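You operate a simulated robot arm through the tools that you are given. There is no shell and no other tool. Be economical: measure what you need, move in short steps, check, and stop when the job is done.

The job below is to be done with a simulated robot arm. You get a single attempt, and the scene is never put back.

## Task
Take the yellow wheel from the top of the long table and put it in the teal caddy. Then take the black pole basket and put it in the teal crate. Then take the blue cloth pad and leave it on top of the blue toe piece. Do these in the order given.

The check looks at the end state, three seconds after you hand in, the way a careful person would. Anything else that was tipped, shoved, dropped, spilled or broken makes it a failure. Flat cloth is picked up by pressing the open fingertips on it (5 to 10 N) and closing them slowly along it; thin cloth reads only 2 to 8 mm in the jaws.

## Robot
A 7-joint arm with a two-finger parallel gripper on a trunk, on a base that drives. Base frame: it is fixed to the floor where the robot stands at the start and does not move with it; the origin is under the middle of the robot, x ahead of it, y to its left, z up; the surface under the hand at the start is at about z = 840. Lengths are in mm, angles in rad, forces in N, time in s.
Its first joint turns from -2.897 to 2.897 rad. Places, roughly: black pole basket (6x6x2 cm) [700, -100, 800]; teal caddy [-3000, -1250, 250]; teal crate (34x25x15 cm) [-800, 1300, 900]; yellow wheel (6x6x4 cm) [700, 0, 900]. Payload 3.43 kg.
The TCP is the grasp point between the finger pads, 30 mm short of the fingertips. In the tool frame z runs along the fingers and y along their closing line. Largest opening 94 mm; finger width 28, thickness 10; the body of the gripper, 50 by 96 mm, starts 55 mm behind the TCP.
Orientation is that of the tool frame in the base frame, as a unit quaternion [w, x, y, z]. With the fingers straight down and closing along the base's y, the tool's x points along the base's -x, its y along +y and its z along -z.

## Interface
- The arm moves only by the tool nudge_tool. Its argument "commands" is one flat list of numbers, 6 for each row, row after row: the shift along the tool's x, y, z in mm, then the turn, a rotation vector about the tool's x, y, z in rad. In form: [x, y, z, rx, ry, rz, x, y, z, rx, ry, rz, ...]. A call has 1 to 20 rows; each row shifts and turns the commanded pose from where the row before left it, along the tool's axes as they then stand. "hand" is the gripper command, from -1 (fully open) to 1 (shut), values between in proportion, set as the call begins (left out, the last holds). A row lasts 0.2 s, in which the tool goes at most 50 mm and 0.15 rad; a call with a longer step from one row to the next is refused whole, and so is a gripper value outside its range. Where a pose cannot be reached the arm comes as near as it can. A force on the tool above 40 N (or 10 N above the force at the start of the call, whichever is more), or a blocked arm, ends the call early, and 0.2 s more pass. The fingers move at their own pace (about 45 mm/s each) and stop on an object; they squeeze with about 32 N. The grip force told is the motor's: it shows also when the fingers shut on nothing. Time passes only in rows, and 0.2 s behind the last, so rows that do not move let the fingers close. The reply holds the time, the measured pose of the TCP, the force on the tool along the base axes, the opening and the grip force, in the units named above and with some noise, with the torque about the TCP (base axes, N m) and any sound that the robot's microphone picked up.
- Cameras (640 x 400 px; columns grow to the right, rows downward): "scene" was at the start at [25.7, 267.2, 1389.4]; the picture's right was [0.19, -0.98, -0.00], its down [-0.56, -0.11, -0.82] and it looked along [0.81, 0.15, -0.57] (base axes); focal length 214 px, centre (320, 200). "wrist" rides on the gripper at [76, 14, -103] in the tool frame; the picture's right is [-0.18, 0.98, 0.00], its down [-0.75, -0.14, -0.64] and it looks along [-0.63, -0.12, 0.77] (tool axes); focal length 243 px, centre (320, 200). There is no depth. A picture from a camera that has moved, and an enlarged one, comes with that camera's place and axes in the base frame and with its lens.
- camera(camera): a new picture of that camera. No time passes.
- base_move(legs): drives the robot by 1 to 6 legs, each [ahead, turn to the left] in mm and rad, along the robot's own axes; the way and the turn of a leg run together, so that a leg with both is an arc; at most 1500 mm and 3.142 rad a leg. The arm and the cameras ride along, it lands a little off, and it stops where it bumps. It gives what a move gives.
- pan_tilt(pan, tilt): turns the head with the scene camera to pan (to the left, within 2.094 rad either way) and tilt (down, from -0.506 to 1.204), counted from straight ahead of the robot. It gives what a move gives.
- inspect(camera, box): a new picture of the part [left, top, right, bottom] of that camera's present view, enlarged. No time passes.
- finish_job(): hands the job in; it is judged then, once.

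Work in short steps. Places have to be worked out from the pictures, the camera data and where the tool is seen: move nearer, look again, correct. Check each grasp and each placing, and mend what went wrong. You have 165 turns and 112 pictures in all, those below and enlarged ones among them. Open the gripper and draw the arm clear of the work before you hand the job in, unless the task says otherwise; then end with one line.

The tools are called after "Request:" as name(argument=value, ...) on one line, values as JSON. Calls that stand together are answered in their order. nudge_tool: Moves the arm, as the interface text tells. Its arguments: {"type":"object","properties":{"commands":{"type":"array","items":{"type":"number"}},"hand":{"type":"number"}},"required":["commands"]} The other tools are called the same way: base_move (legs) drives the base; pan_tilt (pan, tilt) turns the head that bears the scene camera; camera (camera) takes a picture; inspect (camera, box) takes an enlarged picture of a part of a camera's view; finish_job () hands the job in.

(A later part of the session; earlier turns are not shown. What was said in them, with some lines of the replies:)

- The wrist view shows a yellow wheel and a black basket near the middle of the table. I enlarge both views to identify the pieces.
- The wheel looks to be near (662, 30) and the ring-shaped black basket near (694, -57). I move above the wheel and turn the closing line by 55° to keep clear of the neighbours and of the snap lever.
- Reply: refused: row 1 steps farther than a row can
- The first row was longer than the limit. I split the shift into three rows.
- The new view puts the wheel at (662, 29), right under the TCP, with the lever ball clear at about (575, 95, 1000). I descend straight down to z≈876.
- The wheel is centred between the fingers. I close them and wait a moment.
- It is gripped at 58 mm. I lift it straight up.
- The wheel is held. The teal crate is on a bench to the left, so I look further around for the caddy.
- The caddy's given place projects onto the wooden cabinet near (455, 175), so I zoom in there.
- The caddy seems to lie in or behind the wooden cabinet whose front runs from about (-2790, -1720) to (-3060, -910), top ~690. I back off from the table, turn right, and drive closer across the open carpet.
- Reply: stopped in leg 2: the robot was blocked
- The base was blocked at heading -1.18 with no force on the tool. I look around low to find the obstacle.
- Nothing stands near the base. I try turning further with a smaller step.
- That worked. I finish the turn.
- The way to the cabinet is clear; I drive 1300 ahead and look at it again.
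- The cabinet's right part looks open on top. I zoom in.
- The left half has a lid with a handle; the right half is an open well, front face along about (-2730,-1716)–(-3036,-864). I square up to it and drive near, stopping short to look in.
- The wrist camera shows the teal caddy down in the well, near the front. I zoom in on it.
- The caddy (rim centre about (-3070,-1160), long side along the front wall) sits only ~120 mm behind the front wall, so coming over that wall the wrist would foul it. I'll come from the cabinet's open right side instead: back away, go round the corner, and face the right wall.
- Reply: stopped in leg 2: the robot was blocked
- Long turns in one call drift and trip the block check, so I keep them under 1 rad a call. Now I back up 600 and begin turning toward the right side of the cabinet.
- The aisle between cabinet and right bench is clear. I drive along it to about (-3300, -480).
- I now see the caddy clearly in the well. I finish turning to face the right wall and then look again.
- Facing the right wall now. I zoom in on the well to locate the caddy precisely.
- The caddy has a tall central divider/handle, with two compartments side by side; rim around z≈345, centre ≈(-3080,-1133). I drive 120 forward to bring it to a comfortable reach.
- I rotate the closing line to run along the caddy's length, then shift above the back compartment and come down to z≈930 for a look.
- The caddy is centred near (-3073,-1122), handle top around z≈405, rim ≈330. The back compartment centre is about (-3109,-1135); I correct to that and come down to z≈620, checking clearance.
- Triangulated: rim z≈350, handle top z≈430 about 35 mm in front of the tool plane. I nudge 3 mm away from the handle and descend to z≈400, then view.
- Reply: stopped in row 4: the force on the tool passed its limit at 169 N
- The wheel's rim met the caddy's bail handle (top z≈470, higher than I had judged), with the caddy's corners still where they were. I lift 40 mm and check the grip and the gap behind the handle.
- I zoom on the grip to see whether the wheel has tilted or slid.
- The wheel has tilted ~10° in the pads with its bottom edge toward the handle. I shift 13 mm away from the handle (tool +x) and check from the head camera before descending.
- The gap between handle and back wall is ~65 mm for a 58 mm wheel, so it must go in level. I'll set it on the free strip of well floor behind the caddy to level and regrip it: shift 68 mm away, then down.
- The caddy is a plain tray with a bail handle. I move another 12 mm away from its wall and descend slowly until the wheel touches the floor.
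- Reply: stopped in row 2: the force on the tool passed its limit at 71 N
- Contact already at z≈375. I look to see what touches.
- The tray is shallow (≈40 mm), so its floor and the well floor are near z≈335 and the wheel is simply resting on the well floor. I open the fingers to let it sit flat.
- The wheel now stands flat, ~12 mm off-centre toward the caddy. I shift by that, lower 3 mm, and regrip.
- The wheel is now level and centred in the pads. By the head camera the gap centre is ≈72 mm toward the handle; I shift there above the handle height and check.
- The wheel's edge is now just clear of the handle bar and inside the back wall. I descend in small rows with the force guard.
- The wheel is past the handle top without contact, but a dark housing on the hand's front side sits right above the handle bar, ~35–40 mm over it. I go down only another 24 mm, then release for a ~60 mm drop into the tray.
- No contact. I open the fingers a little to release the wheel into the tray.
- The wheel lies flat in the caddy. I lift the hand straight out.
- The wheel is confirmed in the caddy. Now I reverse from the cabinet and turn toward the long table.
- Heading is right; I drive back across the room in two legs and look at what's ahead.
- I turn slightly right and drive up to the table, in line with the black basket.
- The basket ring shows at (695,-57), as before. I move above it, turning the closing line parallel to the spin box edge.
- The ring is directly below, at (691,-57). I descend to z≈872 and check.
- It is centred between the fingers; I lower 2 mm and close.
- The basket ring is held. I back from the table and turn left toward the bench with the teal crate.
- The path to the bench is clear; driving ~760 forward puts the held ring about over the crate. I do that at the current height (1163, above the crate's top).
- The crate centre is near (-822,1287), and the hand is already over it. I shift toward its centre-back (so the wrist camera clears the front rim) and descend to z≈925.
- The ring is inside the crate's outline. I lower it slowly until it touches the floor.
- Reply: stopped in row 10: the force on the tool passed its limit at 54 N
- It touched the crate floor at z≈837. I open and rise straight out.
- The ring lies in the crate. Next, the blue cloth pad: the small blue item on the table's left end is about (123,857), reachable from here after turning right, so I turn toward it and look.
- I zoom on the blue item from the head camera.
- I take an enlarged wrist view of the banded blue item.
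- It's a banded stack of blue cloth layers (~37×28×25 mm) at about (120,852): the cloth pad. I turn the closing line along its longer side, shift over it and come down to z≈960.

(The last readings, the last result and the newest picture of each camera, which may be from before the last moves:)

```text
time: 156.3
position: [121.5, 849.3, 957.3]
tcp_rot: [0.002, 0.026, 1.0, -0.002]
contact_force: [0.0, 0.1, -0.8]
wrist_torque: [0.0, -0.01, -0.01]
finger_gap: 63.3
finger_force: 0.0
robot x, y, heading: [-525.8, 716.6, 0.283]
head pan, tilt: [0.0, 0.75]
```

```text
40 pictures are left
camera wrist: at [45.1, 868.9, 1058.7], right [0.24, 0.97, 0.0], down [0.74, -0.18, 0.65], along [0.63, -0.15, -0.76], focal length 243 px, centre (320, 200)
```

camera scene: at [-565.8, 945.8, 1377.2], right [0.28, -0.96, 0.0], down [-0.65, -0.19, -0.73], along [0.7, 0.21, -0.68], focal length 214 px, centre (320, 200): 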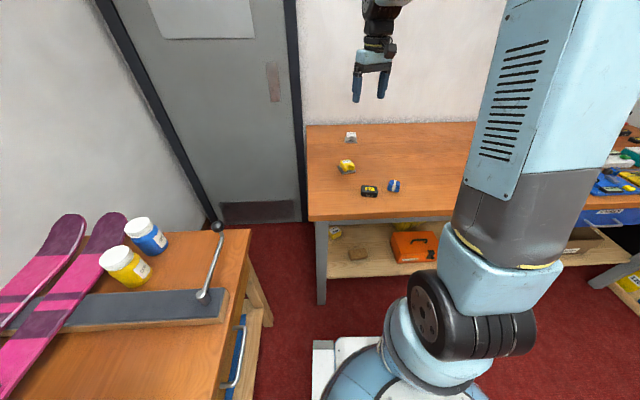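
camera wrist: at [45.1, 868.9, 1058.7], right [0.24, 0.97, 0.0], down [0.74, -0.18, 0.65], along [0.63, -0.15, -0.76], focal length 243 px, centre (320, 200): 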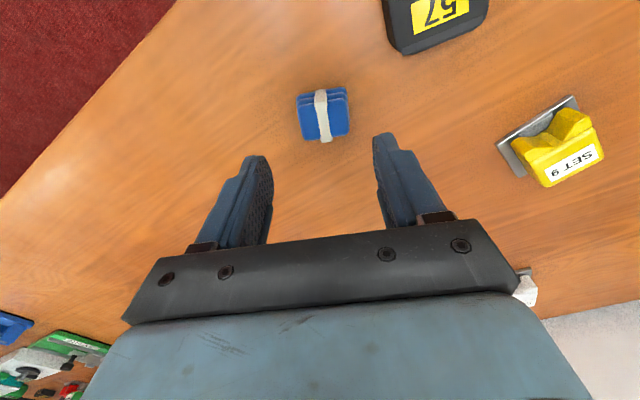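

The pad is at (122,854); I correct +5 mm along the closing line and go down to z≈880.

Request:
nudge_tool(commands=[0, 5, 30, 0, 0, 0, 0, 0, 30, 0, 0, 0, 0, 0, 17, 0, 0, 0, 0, 0, 0, 0, 0, 0])

Request:
camera(camera="wrist")

```text
time: 157.3
position: [122.6, 858.4, 879.9]
tcp_rot: [0.002, 0.026, 1.0, -0.003]
contact_force: [0.4, 0.0, 0.6]
wrist_torque: [0.02, -0.01, -0.02]
finger_gap: 63.4
finger_force: 0.1
robot x, y, heading: [-524.7, 712.6, 0.286]
head pan, tilt: [0.0, 0.75]
```

```text
39 pictures are left
camera wrist: at [46.3, 875.8, 981.8], right [0.24, 0.97, 0.0], down [0.74, -0.18, 0.64], along [0.63, -0.15, -0.76], focal length 243 px, centre (320, 200)
```

wrist: 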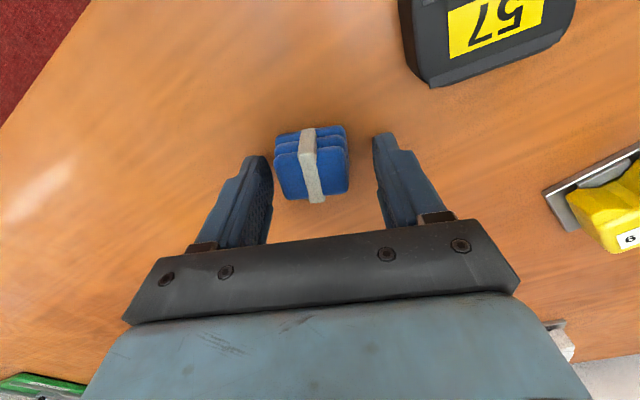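

Shift back 5 mm, lower 3 mm, then close on the pad.

Request:
nudge_tool(commands=[0, -5, 3, 0, 0, 0, 0, 0, 0, 0, 0, 0])

Request:
nudge_tool(commands=[0, 0, 0, 0, 0, 0, 0, 0, 0, 0, 0, 0, 0, 0, 0, 0, 0, 0, 0, 0, 0, 0, 0, 0], hand=1)

Request:
nudge_tool(commands=[0, 0, -15, 0, 0, 0, 0, 0, -25, 0, 0, 0, 0, 0, -40, 0, 0, 0, 0, 0, 0, 0, 0, 0])

Request:
camera(camera="wrist")

```text
time: 157.9
position: [122.7, 851.4, 877.4]
tcp_rot: [0.002, 0.027, 1.0, -0.002]
contact_force: [0.3, -0.3, 0.0]
wrist_torque: [-0.04, 0.03, 0.02]
finger_gap: 63.4
finger_force: 0.1
robot x, y, heading: [-523.6, 713.6, 0.286]
head pan, tilt: [0.0, 0.75]
```

```text
time: 158.9
position: [122.8, 853.5, 878.0]
tcp_rot: [0.001, 0.027, 1.0, -0.002]
contact_force: [0.6, 0.0, 0.0]
wrist_torque: [0.03, 0.0, 0.02]
finger_gap: 43.0
finger_force: 31.8
robot x, y, heading: [-525.4, 712.5, 0.285]
head pan, tilt: [0.0, 0.75]
```

```text
time: 159.9
position: [122.6, 852.9, 956.2]
tcp_rot: [0.002, 0.027, 1.0, -0.002]
contact_force: [-0.9, 0.5, -0.8]
wrist_torque: [0.03, -0.02, 0.03]
finger_gap: 43.1
finger_force: 31.6
robot x, y, heading: [-523.7, 713.4, 0.286]
head pan, tilt: [0.0, 0.75]
```

```text
38 pictures are left
camera wrist: at [46.2, 871.5, 1057.1], right [0.24, 0.97, 0.0], down [0.74, -0.18, 0.65], along [0.63, -0.16, -0.76], focal length 243 px, centre (320, 200)
```

wrist: 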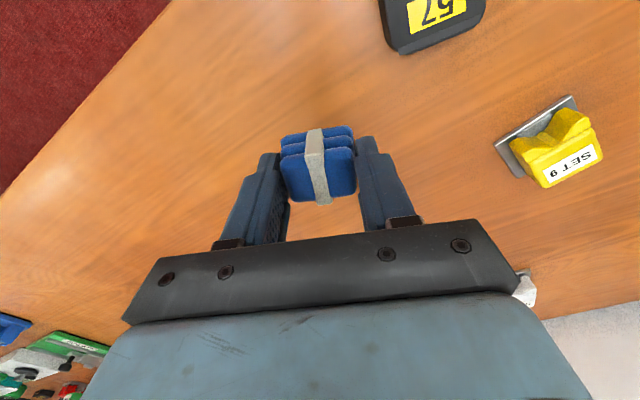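

The pad is held (43 mm). I lift to travel height and then turn to drive along the table to its right part.

Request:
nudge_tool(commands=[0, 0, -45, 0, 0, 0, 0, 0, -45, 0, 0, 0, 0, 0, -45, 0, 0, 0, 0, 0, -45, 0, 0, 0, 0, 0, -20, 0, 0, 0, 0, 0, 0, 0, 0, 0])

Request:
base_move(legs=[[0, -0.78]])

Request:
base_move(legs=[[0, -0.78]])

```text
time: 161.3
position: [120.5, 851.6, 1159.7]
tcp_rot: [0.001, 0.025, 1.0, -0.003]
contact_force: [-0.1, -0.1, -1.1]
wrist_torque: [0.02, 0.02, 0.02]
finger_gap: 43.2
finger_force: 32.4
robot x, y, heading: [-525.2, 715.0, 0.285]
head pan, tilt: [0.0, 0.75]
```

```text
time: 163.9
position: [36.0, 364.7, 1159.5]
tcp_rot: [0.001, 0.398, 0.918, -0.002]
contact_force: [-0.1, 0.0, -0.9]
wrist_torque: [-0.02, 0.0, -0.01]
finger_gap: 43.1
finger_force: 32.1
robot x, y, heading: [-500.6, 759.8, -0.481]
head pan, tilt: [0.0, 0.75]
```

```text
time: 165.7
position: [-163.8, 251.4, 1178.0]
tcp_rot: [0.015, 0.545, 0.838, -0.005]
contact_force: [1.4, -2.5, -2.0]
wrist_torque: [0.13, 0.11, -0.01]
finger_gap: 43.0
finger_force: 32.3
robot x, y, heading: [-509.2, 785.2, -0.72]
head pan, tilt: [0.0, 0.75]
stopped in leg 1: the robot was blocked; the commanded pose is now the measured one
```

The second turn was blocked and the arm pose shifted slightly. I look around to see what is touching.

Request:
pan_tilt(pan=-0.3, tilt=0.6)

Request:
camera(camera="scene")

Request:
pan_tilt(pan=2.0, tilt=0.9)

Request:
camera(camera="scene")

```text
time: 166.5
position: [-164.7, 251.5, 1179.0]
tcp_rot: [0.015, 0.545, 0.838, -0.006]
contact_force: [0.1, -0.2, -1.0]
wrist_torque: [-0.05, -0.01, 0.02]
finger_gap: 43.1
finger_force: 31.9
robot x, y, heading: [-513.1, 786.0, -0.716]
head pan, tilt: [-0.3, 0.6]
```

```text
37 pictures are left
camera scene: at [-338.3, 912.6, 1390.9], right [-0.85, -0.53, 0.0], down [-0.31, 0.49, -0.82], along [0.43, -0.7, -0.58], focal length 214 px, centre (320, 200)
```

scene: 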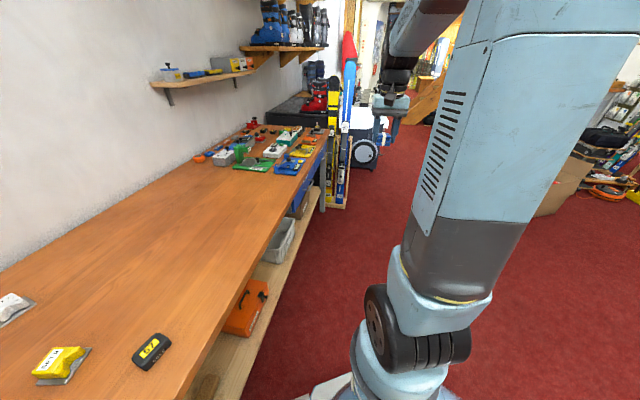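

```text
time: 168.6
position: [-165.2, 251.8, 1179.1]
tcp_rot: [0.016, 0.546, 0.838, -0.006]
contact_force: [-0.4, 0.7, -1.1]
wrist_torque: [0.0, 0.03, -0.02]
finger_gap: 42.9
finger_force: 32.2
robot x, y, heading: [-510.9, 785.2, -0.715]
head pan, tilt: [2.0, 0.901]
```

```text
36 pictures are left
camera scene: at [-363.6, 1059.9, 1368.2], right [0.96, -0.28, -0.01], down [-0.23, -0.74, -0.63], along [0.17, 0.6, -0.78], focal length 214 px, centre (320, 200)
```

scene: 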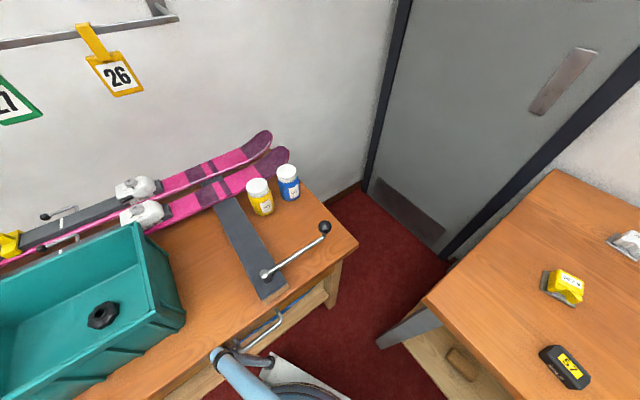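

The base's rear corner is against the bench. I drive forward away from it.

Request:
base_move(legs=[[220, 0]])

Request:
camera(camera="scene")

```text
time: 170.1
position: [-86.5, 199.9, 1178.8]
tcp_rot: [0.016, 0.539, 0.842, -0.006]
contact_force: [1.2, 1.0, 0.2]
wrist_torque: [-0.08, 0.06, 0.0]
finger_gap: 42.8
finger_force: 32.1
robot x, y, heading: [-438.0, 731.1, -0.59]
head pan, tilt: [2.0, 0.901]
stopped in leg 1: the robot was blocked; the commanded pose is now the measured one
```

```text
35 pictures are left
camera scene: at [-341.1, 1035.8, 1365.1], right [0.99, -0.16, 0.0], down [-0.13, -0.77, -0.62], along [0.1, 0.61, -0.78], focal length 214 px, centre (320, 200)
```

scene: 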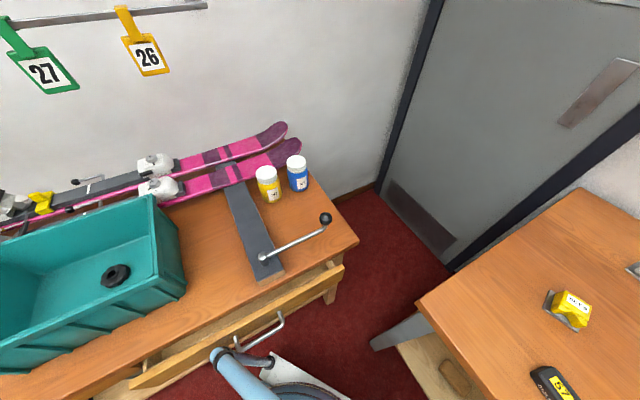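

The drawer of the bench has been pulled out a little by something on my robot. I zoom in to see how it is caught.

Request:
pan_tilt(pan=2.09, tilt=1.2)

Request:
camera(camera="scene")

```text
time: 170.9
position: [-87.1, 200.3, 1178.3]
tcp_rot: [0.015, 0.539, 0.842, -0.005]
contact_force: [-0.5, -0.5, -0.3]
wrist_torque: [0.01, -0.01, -0.01]
finger_gap: 43.1
finger_force: 31.7
robot x, y, heading: [-439.7, 735.2, -0.597]
head pan, tilt: [2.089, 1.201]
```

```text
34 pictures are left
camera scene: at [-349.7, 1016.6, 1345.5], right [1.0, -0.07, 0.0], down [-0.07, -0.93, -0.36], along [0.03, 0.36, -0.93], focal length 214 px, centre (320, 200)
```

scene: 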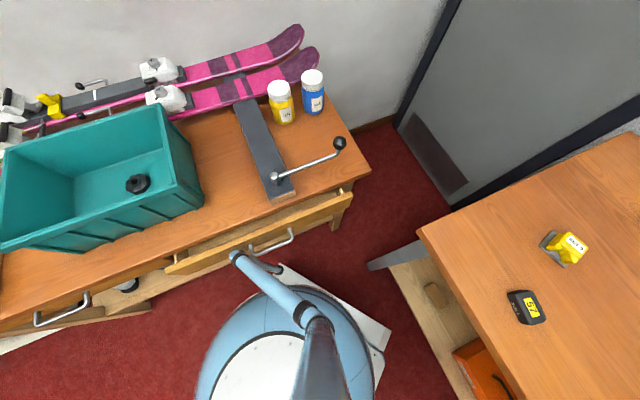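

I zoom on the contact spot.

Request:
inspect(camera="scene", box=[160, 180, 370, 310])

```text
3.05 times, centred on (265, 245) of scene
camera zoom: at [-349.7, 1016.6, 1345.5], right [1.0, -0.07, 0.0], down [-0.07, -0.93, -0.36], along [0.03, 0.36, -0.93], focal length 654 px, centre (488, 63)
```

zoom: 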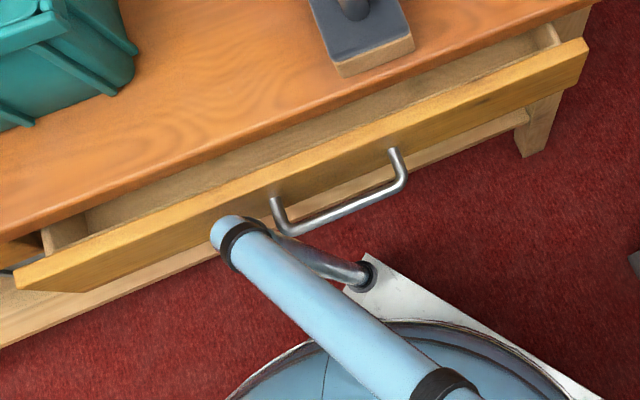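

A grab bar on my base's rear corner has caught the drawer handle. I reverse the last motion exactly to push the drawer back, then will undo the turn that hooked it.

Request:
base_move(legs=[[-88, -0.12]])

Request:
inspect(camera="scene", box=[140, 150, 380, 310])

```text
time: 172.2
position: [-227.2, 228.9, 1188.3]
tcp_rot: [0.023, 0.583, 0.812, -0.007]
contact_force: [1.9, -1.2, -1.5]
wrist_torque: [0.13, 0.16, 0.0]
finger_gap: 43.0
finger_force: 32.3
robot x, y, heading: [-499.9, 785.1, -0.678]
head pan, tilt: [2.089, 1.201]
stopped in leg 1: the robot was blocked; the commanded pose is now the measured one
```

```text
2.50 times, centred on (260, 230) of scene
camera zoom: at [-373.6, 1048.8, 1348.1], right [0.99, -0.16, -0.01], down [-0.15, -0.92, -0.37], along [0.05, 0.37, -0.93], focal length 536 px, centre (470, 125)
```

zoom: 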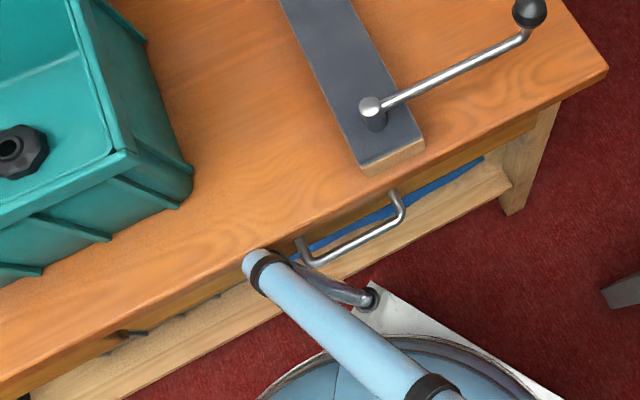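

The drawer is closed again. The bar lies left of the handle's post, so I leave with a forward-left arc, which moves that corner away from both the handle and the bench.

Request:
base_move(legs=[[60, 0.2]])

Request:
camera(camera="scene")

```text
time: 173.3
position: [-76.6, 259.6, 1188.5]
tcp_rot: [0.023, 0.502, 0.864, -0.003]
contact_force: [0.3, 0.1, -0.3]
wrist_torque: [-0.01, 0.0, -0.04]
finger_gap: 42.8
finger_force: 32.1
robot x, y, heading: [-454.9, 749.6, -0.482]
head pan, tilt: [2.089, 1.201]
```

```text
31 pictures are left
camera scene: at [-399.2, 1037.9, 1345.4], right [1.0, 0.04, 0.0], down [0.03, -0.93, -0.36], along [-0.01, 0.36, -0.93], focal length 214 px, centre (320, 200)
```

scene: 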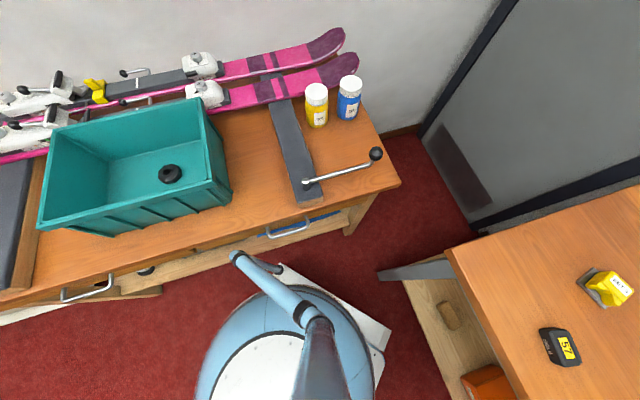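

Free, and the drawer is shut. I go a little forward, then turn right in two small steps.

Request:
base_move(legs=[[80, 0], [0, -0.4]])

Request:
base_move(legs=[[0, -0.4]])

Request:
inspect(camera="scene", box=[0, 0, 640, 400])

```text
time: 175.8
position: [-231.3, 108.2, 1187.8]
tcp_rot: [0.022, 0.668, 0.744, -0.008]
contact_force: [-0.9, -0.1, -1.6]
wrist_torque: [-0.04, 0.03, -0.01]
finger_gap: 43.3
finger_force: 31.9
robot x, y, heading: [-361.1, 726.6, -0.898]
head pan, tilt: [2.089, 1.201]
```

```text
time: 177.5
position: [-482.5, 108.0, 1188.1]
tcp_rot: [0.021, 0.804, 0.594, -0.012]
contact_force: [0.3, 0.9, -0.6]
wrist_torque: [-0.02, 0.01, -0.02]
finger_gap: 43.3
finger_force: 32.4
robot x, y, heading: [-338.6, 730.1, -1.292]
head pan, tilt: [2.089, 1.201]
```

```text
1.00 times, centred on (320, 200) of scene (not enlarged: the box is as wide or as high as the picture)
camera zoom: at [-87.1, 891.2, 1345.5], right [0.71, -0.7, 0.0], down [-0.65, -0.67, -0.36], along [0.25, 0.26, -0.93], focal length 214 px, centre (320, 200)
```

zoom: 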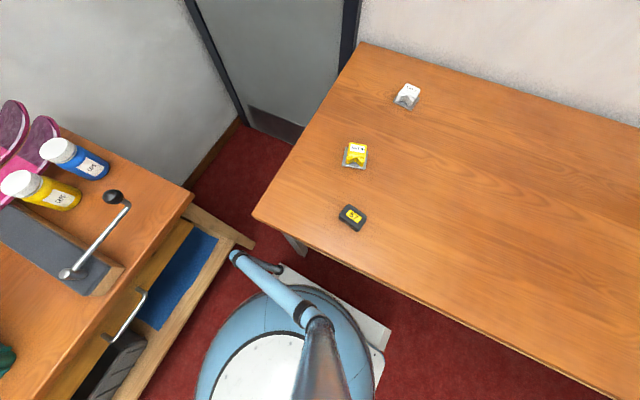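

Clear of the bench. I drive parallel to the table to its right part, then turn left in two steps to face it.

Request:
base_move(legs=[[830, -0.08], [0, 0.6]])

Request:
base_move(legs=[[0, 0.75]])

Request:
pan_tilt(pan=-0.15, tilt=0.65)

Request:
camera(camera="scene")

```text
time: 183.9
position: [61.2, -689.6, 1187.9]
tcp_rot: [0.023, 0.615, 0.788, -0.007]
contact_force: [0.7, -0.7, -0.1]
wrist_torque: [0.03, -0.01, -0.01]
finger_gap: 43.0
finger_force: 32.0
robot x, y, heading: [-159.1, -107.2, -0.753]
head pan, tilt: [2.089, 1.201]
```

```text
time: 186.5
position: [397.8, -385.8, 1190.1]
tcp_rot: [0.024, 0.289, 0.957, 0.003]
contact_force: [0.0, 0.1, -0.6]
wrist_torque: [0.02, -0.01, -0.03]
finger_gap: 43.1
finger_force: 31.8
robot x, y, heading: [-160.7, -153.7, -0.012]
head pan, tilt: [2.089, 1.201]
```

```text
time: 188.6
position: [397.6, -385.2, 1190.3]
tcp_rot: [0.023, 0.288, 0.957, 0.002]
contact_force: [-0.1, -0.7, -0.7]
wrist_torque: [-0.01, -0.03, 0.03]
finger_gap: 43.2
finger_force: 31.6
robot x, y, heading: [-158.9, -154.3, -0.013]
head pan, tilt: [-0.15, 0.649]
```

```text
29 pictures are left
camera scene: at [-128.0, 67.6, 1385.7], right [-0.16, -0.99, 0.0], down [-0.6, 0.1, -0.8], along [0.79, -0.13, -0.61], focal length 214 px, centre (320, 200)
```

scene: 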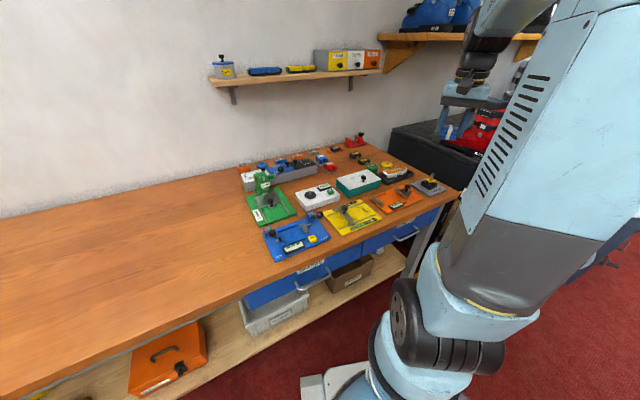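

I zoom on the blue toe piece area.

Request:
inspect(camera="scene", box=[230, 125, 430, 225])

```text
3.20 times, centred on (330, 175) of scene
camera zoom: at [-128.0, 67.6, 1385.7], right [-0.16, -0.99, 0.0], down [-0.6, 0.1, -0.8], along [0.79, -0.13, -0.61], focal length 686 px, centre (288, 280)
```

zoom: 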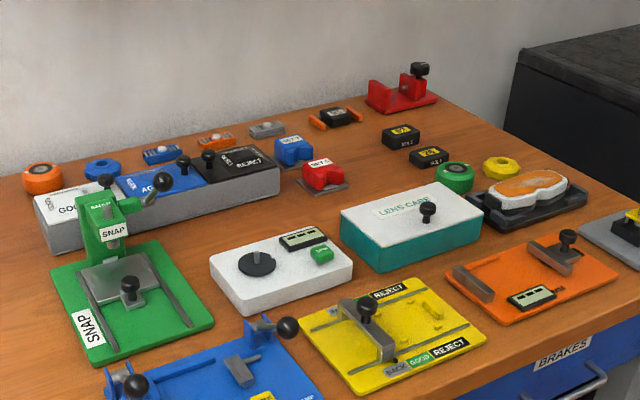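

The blue toe piece (label on its sloped side) is near (899,-110). I drive 195 forward to get it within reach.

Request:
base_move(legs=[[193, 0]])

```text
time: 190.2
position: [595.8, -387.9, 1190.3]
tcp_rot: [0.023, 0.288, 0.957, 0.002]
contact_force: [-0.1, 0.2, 0.0]
wrist_torque: [0.03, -0.01, -0.01]
finger_gap: 42.8
finger_force: 32.0
robot x, y, heading: [36.4, -156.8, -0.011]
head pan, tilt: [-0.15, 0.649]
```

I level the tool, move it across to just before the toe piece at z≈1110, and align its yaw with the table.

Request:
nudge_tool(commands=[0, 0, 0, 0.017, 0.043, 0, -6, 44, 10, 0, 0, 0, -6, 44, 10, 0, 0, 0, -6, 44, 10, 0, 0, 0, -6, 44, 10, 0, 0, 0, -6, 44, 10, 0, 0, 0, -6, 44, 10, 0, 0, 0, -6, 44, 10, 0, 0, 0, -6, 44, 10, 0, 0, 0, 0, 0, 0, 0, 0, -0.132, 0, 0, 0, 0, 0, -0.132, 0, 0, 0, 0, 0, -0.132, 0, 0, 0, 0, 0, -0.132, 0, 0, 0, 0, 0, -0.132, 0, 0, 0, 0, 0, -0.132, 0, 0, 0, 0, 0, -0.132, 0, 0, 0, 0, 0, 0])

Request:
camera(camera="wrist")

```text
time: 193.8
position: [829.1, -120.3, 1110.3]
tcp_rot: [0.0, -0.17, 0.985, 0.0]
contact_force: [0.2, -0.1, -1.0]
wrist_torque: [-0.05, -0.01, 0.01]
finger_gap: 42.9
finger_force: 32.8
robot x, y, heading: [38.7, -155.0, -0.016]
head pan, tilt: [-0.15, 0.649]
```

```text
27 pictures are left
camera wrist: at [753.1, -134.2, 1211.8], right [-0.15, 0.99, 0.0], down [0.76, 0.12, 0.64], along [0.63, 0.1, -0.77], focal length 243 px, centre (320, 200)
```

wrist: 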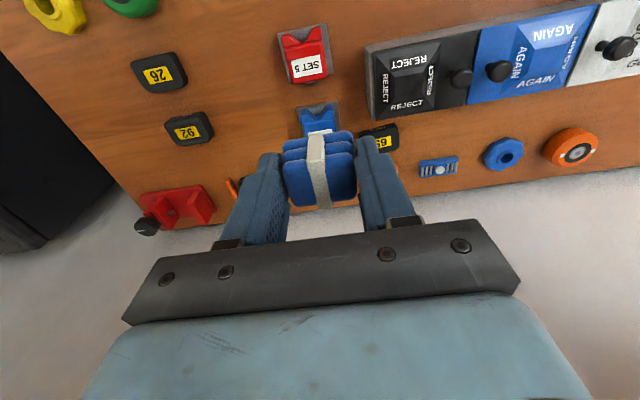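

The toe piece is hidden behind the pad; I move right above it and down to z≈1010, where it shows ahead of the fingers.

Request:
nudge_tool(commands=[-23, -5, 33, 0, 0, 0, -23, -5, 33, 0, 0, 0, -23, -5, 33, 0, 0, 0, 0, 0, 0, 0, 0, 0])

Request:
inspect(camera="wrist", box=[220, 20, 420, 220])

```text
time: 194.8
position: [901.0, -112.5, 1008.0]
tcp_rot: [-0.001, -0.168, 0.986, -0.001]
contact_force: [0.8, 0.6, -1.1]
wrist_torque: [0.01, -0.02, 0.03]
finger_gap: 42.9
finger_force: 32.5
robot x, y, heading: [34.6, -152.8, -0.012]
head pan, tilt: [-0.15, 0.649]
```

```text
2.00 times, centred on (320, 120) of wrist
camera zoom: at [824.7, -124.6, 1109.9], right [-0.15, 0.99, 0.0], down [0.76, 0.12, 0.64], along [0.63, 0.1, -0.77], focal length 485 px, centre (320, 360)
```

zoom: 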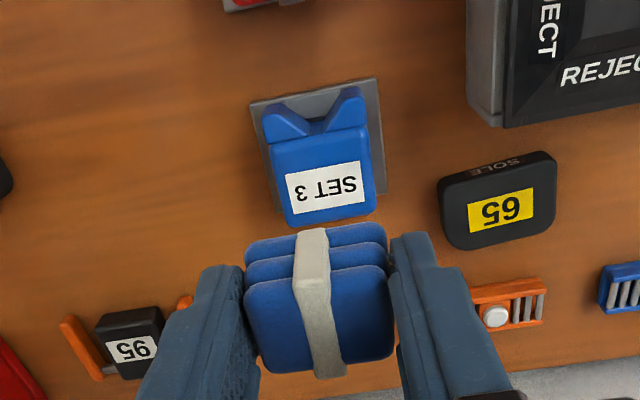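

The toe piece's flat top is centred near (904,-110), aligned with the tool. I correct 3–4 mm, lower to z≈930, and then look before the final slow descent.

Request:
nudge_tool(commands=[-4, 1, 28, 0, 0, 0, 0, 0, 25, 0, 0, 0, 0, 0, 23, 0, 0, 0, 0, 0, 0, 0, 0, 0])

Request:
inspect(camera="wrist", box=[220, 80, 420, 240])

Request:
inspect(camera="scene", box=[290, 110, 400, 180])

```text
time: 195.8
position: [902.0, -111.1, 936.1]
tcp_rot: [0.001, -0.168, 0.986, 0.0]
contact_force: [-0.2, 0.0, -0.5]
wrist_torque: [-0.03, 0.02, 0.0]
finger_gap: 42.8
finger_force: 31.7
robot x, y, heading: [35.4, -157.9, -0.01]
head pan, tilt: [-0.15, 0.649]
```

```text
2.50 times, centred on (320, 160) of wrist
camera zoom: at [825.3, -123.1, 1037.3], right [-0.15, 0.99, 0.0], down [0.76, 0.12, 0.64], along [0.63, 0.1, -0.77], focal length 606 px, centre (320, 300)
```

zoom: 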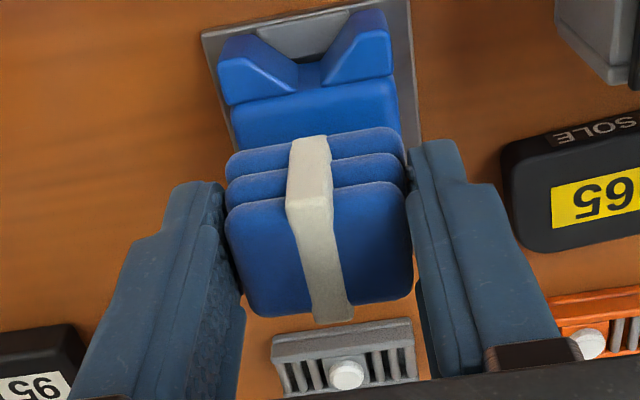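

```text
5.71 times, centred on (345, 145) of scene
camera zoom: at [69.7, 65.0, 1385.7], right [-0.16, -0.99, 0.0], down [-0.6, 0.1, -0.8], along [0.79, -0.13, -0.61], focal length 1226 px, centre (177, 514)
```

zoom: 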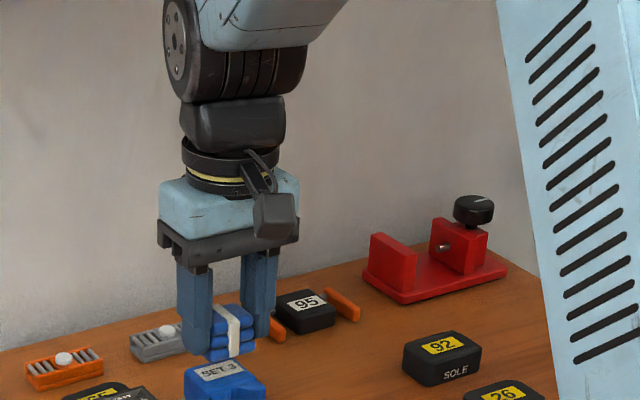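

The flat labelled top spans x≈888–928 at z≈868; I shift 5 mm farther back and descend slowly to contact.

Request:
nudge_tool(commands=[-5, 0, 8, 0, 0, 0, 0, 0, 8, 0, 0, 0, 0, 0, 4, 0, 0, 0, 0, 0, 3, 0, 0, 0, 0, 0, 3, 0, 0, 0, 0, 0, 0, 0, 0, 0])

Request:
inspect(camera="scene", box=[310, 145, 370, 185])

```text
time: 197.2
position: [906.5, -108.4, 912.2]
tcp_rot: [0.003, -0.169, 0.986, 0.0]
contact_force: [-2.8, -1.1, 34.9]
wrist_torque: [0.0, 0.08, 0.02]
finger_gap: 43.1
finger_force: 32.0
robot x, y, heading: [38.8, -156.2, -0.012]
head pan, tilt: [-0.15, 0.649]
```

```text
10.00 times, centred on (340, 165) of scene
camera zoom: at [67.7, 64.9, 1385.8], right [-0.16, -0.99, 0.0], down [-0.6, 0.1, -0.8], along [0.79, -0.13, -0.6], focal length 2145 px, centre (120, 550)
```

zoom: 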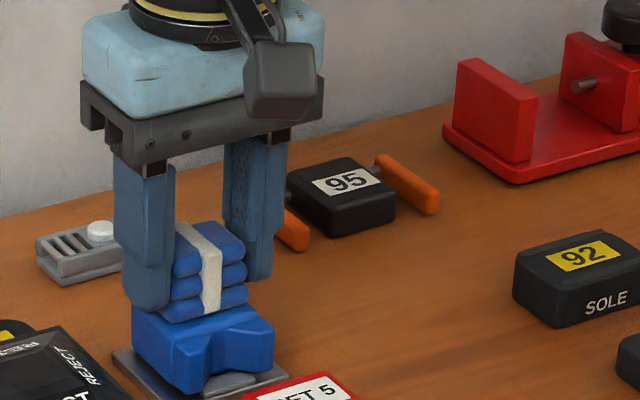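

The pad rests on the toe piece (35 N). I ease up 3 mm and open gently.

Request:
nudge_tool(commands=[0, 0, -2.5, 0, 0, 0, 0, 0, 0, 0, 0, 0])

Request:
nudge_tool(commands=[0, 0, 0, 0, 0, 0, 0, 0, 0, 0, 0, 0, 0, 0, 0, 0, 0, 0], hand=-0.35)

Request:
inspect(camera="wrist", box=[220, 80, 420, 240])

```text
time: 197.8
position: [908.0, -109.3, 912.8]
tcp_rot: [0.0, -0.169, 0.986, 0.0]
contact_force: [3.0, 1.3, 19.9]
wrist_torque: [0.01, -0.28, -0.01]
finger_gap: 43.0
finger_force: 32.3
robot x, y, heading: [38.0, -156.4, -0.017]
head pan, tilt: [-0.15, 0.649]
```

```text
time: 198.6
position: [908.0, -109.0, 910.3]
tcp_rot: [0.0, -0.168, 0.986, 0.0]
contact_force: [-0.3, 0.2, 0.3]
wrist_torque: [-0.02, 0.05, -0.01]
finger_gap: 63.5
finger_force: 0.0
robot x, y, heading: [36.4, -154.0, -0.013]
head pan, tilt: [-0.15, 0.649]
```

```text
2.50 times, centred on (320, 160) of wrist
camera zoom: at [831.3, -121.8, 1013.7], right [-0.15, 0.99, 0.0], down [0.76, 0.12, 0.64], along [0.63, 0.1, -0.77], focal length 606 px, centre (320, 300)
```

zoom: 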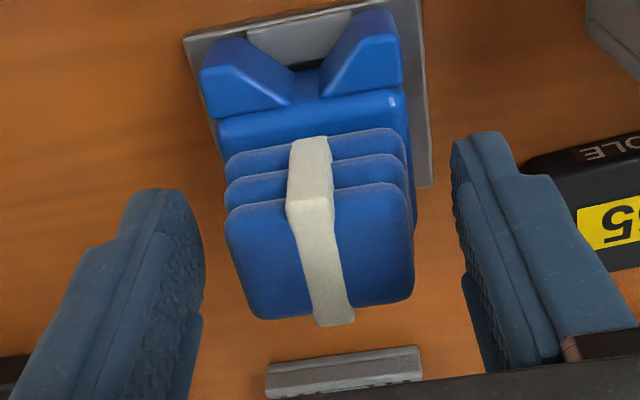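

It stays put. I rise straight up and check the result.

Request:
nudge_tool(commands=[0, 0, -15, 0, 0, 0, 0, 0, -30, 0, 0, 0, 0, 0, -45, 0, 0, 0, 0, 0, -45, 0, 0, 0, 0, 0, -45, 0, 0, 0, 0, 0, -45, 0, 0, 0, 0, 0, -35, 0, 0, 0, 0, 0, 0, 0, 0, 0])

Request:
inspect(camera="wrist", box=[240, 60, 400, 180])

Request:
inspect(camera="scene", box=[280, 130, 400, 200])

```text
time: 200.4
position: [907.5, -109.5, 1172.1]
tcp_rot: [0.0, -0.169, 0.986, -0.001]
contact_force: [0.7, -0.4, 1.0]
wrist_torque: [0.01, -0.01, 0.0]
finger_gap: 63.4
finger_force: 0.0
robot x, y, heading: [38.6, -154.4, -0.011]
head pan, tilt: [-0.15, 0.649]
```

```text
3.33 times, centred on (320, 120) of wrist
camera zoom: at [830.2, -122.6, 1274.6], right [-0.15, 0.99, 0.0], down [0.76, 0.12, 0.64], along [0.64, 0.1, -0.77], focal length 809 px, centre (320, 467)
```

zoom: 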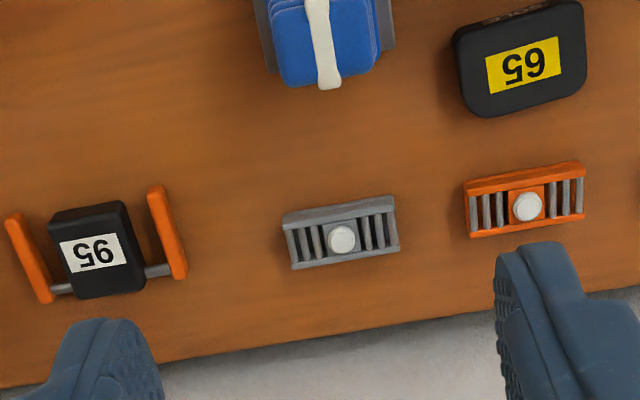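

```text
5.33 times, centred on (340, 165) of scene
camera zoom: at [69.6, 65.0, 1385.7], right [-0.16, -0.99, 0.0], down [-0.6, 0.1, -0.8], along [0.79, -0.13, -0.61], focal length 1144 px, centre (213, 387)
```

zoom: 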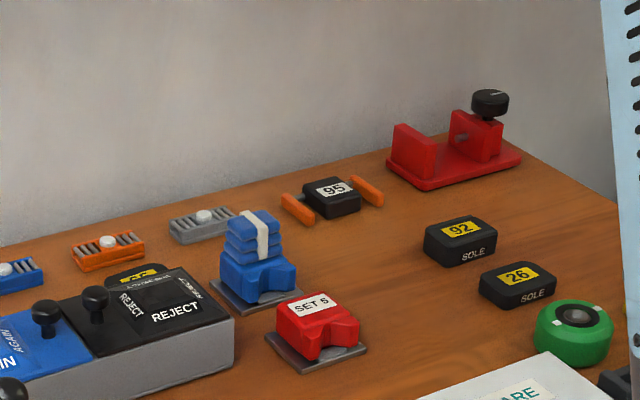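

The pad sits squarely on the blue toe piece. I draw the arm back toward the robot and check that the bench drawer is fully shut.

Request:
nudge_tool(commands=[45, 0, 0, 0, 0, 0, 45, 0, 0, 0, 0, 0, 45, 0, 0, 0, 0, 0, 45, 0, 0, 0, 0, 0, 45, 0, 0, 0, 0, 0, 0, 0, 0, 0])

Request:
pan_tilt(pan=2.0, tilt=0.35)

Request:
inspect(camera="scene", box=[160, 130, 460, 330])

```text
refused: commands must hold 6 numbers for each row
```

```text
time: 202.4
position: [907.6, -109.6, 1173.1]
tcp_rot: [0.0, -0.168, 0.986, -0.001]
contact_force: [0.8, 0.0, -0.2]
wrist_torque: [0.05, 0.0, 0.03]
finger_gap: 63.7
finger_force: 0.0
robot x, y, heading: [38.2, -156.7, -0.013]
head pan, tilt: [2.0, 0.351]
```

```text
2.00 times, centred on (310, 230) of scene
camera zoom: at [-53.6, 164.3, 1412.8], right [0.91, 0.4, 0.0], down [0.14, -0.31, -0.94], along [-0.38, 0.86, -0.34], focal length 429 px, centre (340, 140)
```

zoom: 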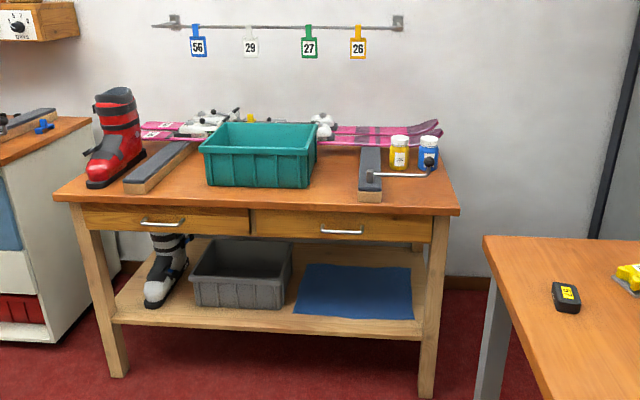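

The bench stands as before. I zoom on the two drawers to compare, and draw the arm back.

Request:
nudge_tool(commands=[45, 0, 0, 0, 0, 0, 45, 0, 0, 0, 0, 0, 45, 0, 0, 0, 0, 0, 45, 0, 0, 0, 0, 0, 0, 0, 0, 0, 0, 0])

Request:
inspect(camera="scene", box=[190, 210, 400, 270])

```text
time: 203.6
position: [735.4, -169.0, 1172.5]
tcp_rot: [0.0, -0.169, 0.986, 0.0]
contact_force: [-0.5, -1.0, -0.3]
wrist_torque: [0.03, 0.03, -0.01]
finger_gap: 63.4
finger_force: 0.1
robot x, y, heading: [36.3, -155.9, -0.014]
head pan, tilt: [2.0, 0.351]
```

```text
3.05 times, centred on (295, 240) of scene
camera zoom: at [-54.0, 164.3, 1412.8], right [0.91, 0.4, 0.0], down [0.14, -0.31, -0.94], along [-0.38, 0.86, -0.34], focal length 654 px, centre (396, 78)
```

zoom: 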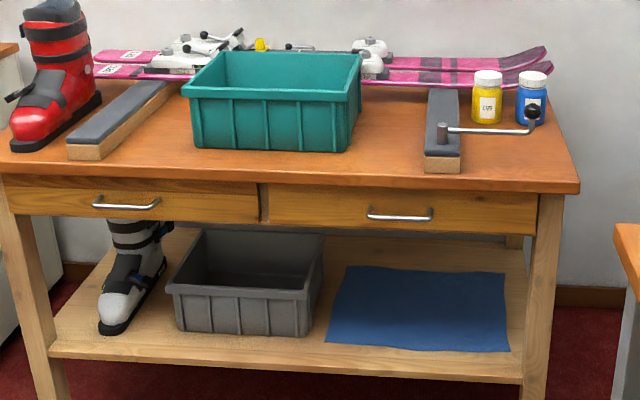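

I zoom tighter on the joint between the drawers to judge whether the right one is flush.

Request:
inspect(camera="scene", box=[245, 225, 305, 262])

Request:
inspect(camera="scene", box=[330, 225, 390, 262])

```text
10.67 times, centred on (275, 244) of scene
camera zoom: at [-54.0, 164.3, 1412.8], right [0.91, 0.4, 0.0], down [0.14, -0.31, -0.94], along [-0.38, 0.86, -0.34], focal length 2288 px, centre (800, -264)
```

zoom: 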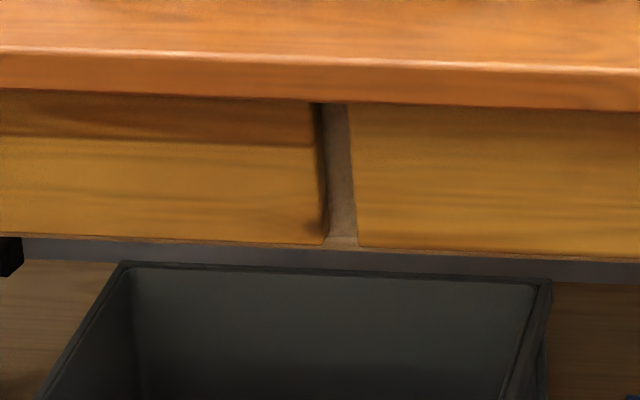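

```text
10.67 times, centred on (360, 244) of scene
camera zoom: at [-54.0, 164.3, 1412.8], right [0.91, 0.4, 0.0], down [0.14, -0.31, -0.94], along [-0.38, 0.86, -0.34], focal length 2288 px, centre (-107, -264)
```

zoom: 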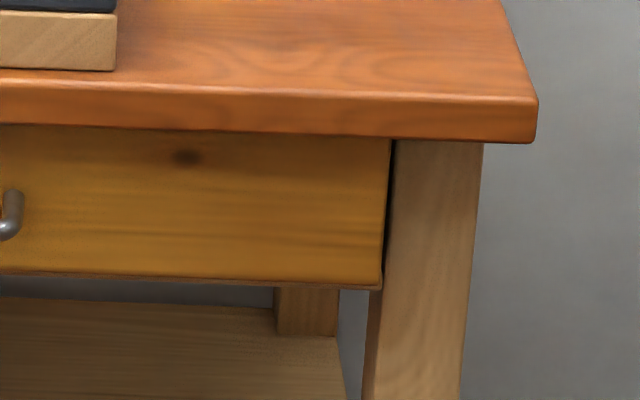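

The drawers are flush within a few millimetres. The wheel is in the caddy, the ring in the crate, the pad on the blue toe piece, and the arm is clear with the gripper open, so I hand in.

Request:
finish_job()

```text
The job is handed in.
```

I put the yellow wheel in the teal caddy, the black pole basket in the teal crate and the blue cloth pad on the blue toe piece, in that order. On the way my base caught a bench drawer and pulled it partly open; I pushed it back to within about 5 mm of flush, but couldn't confirm it sits exactly as before.
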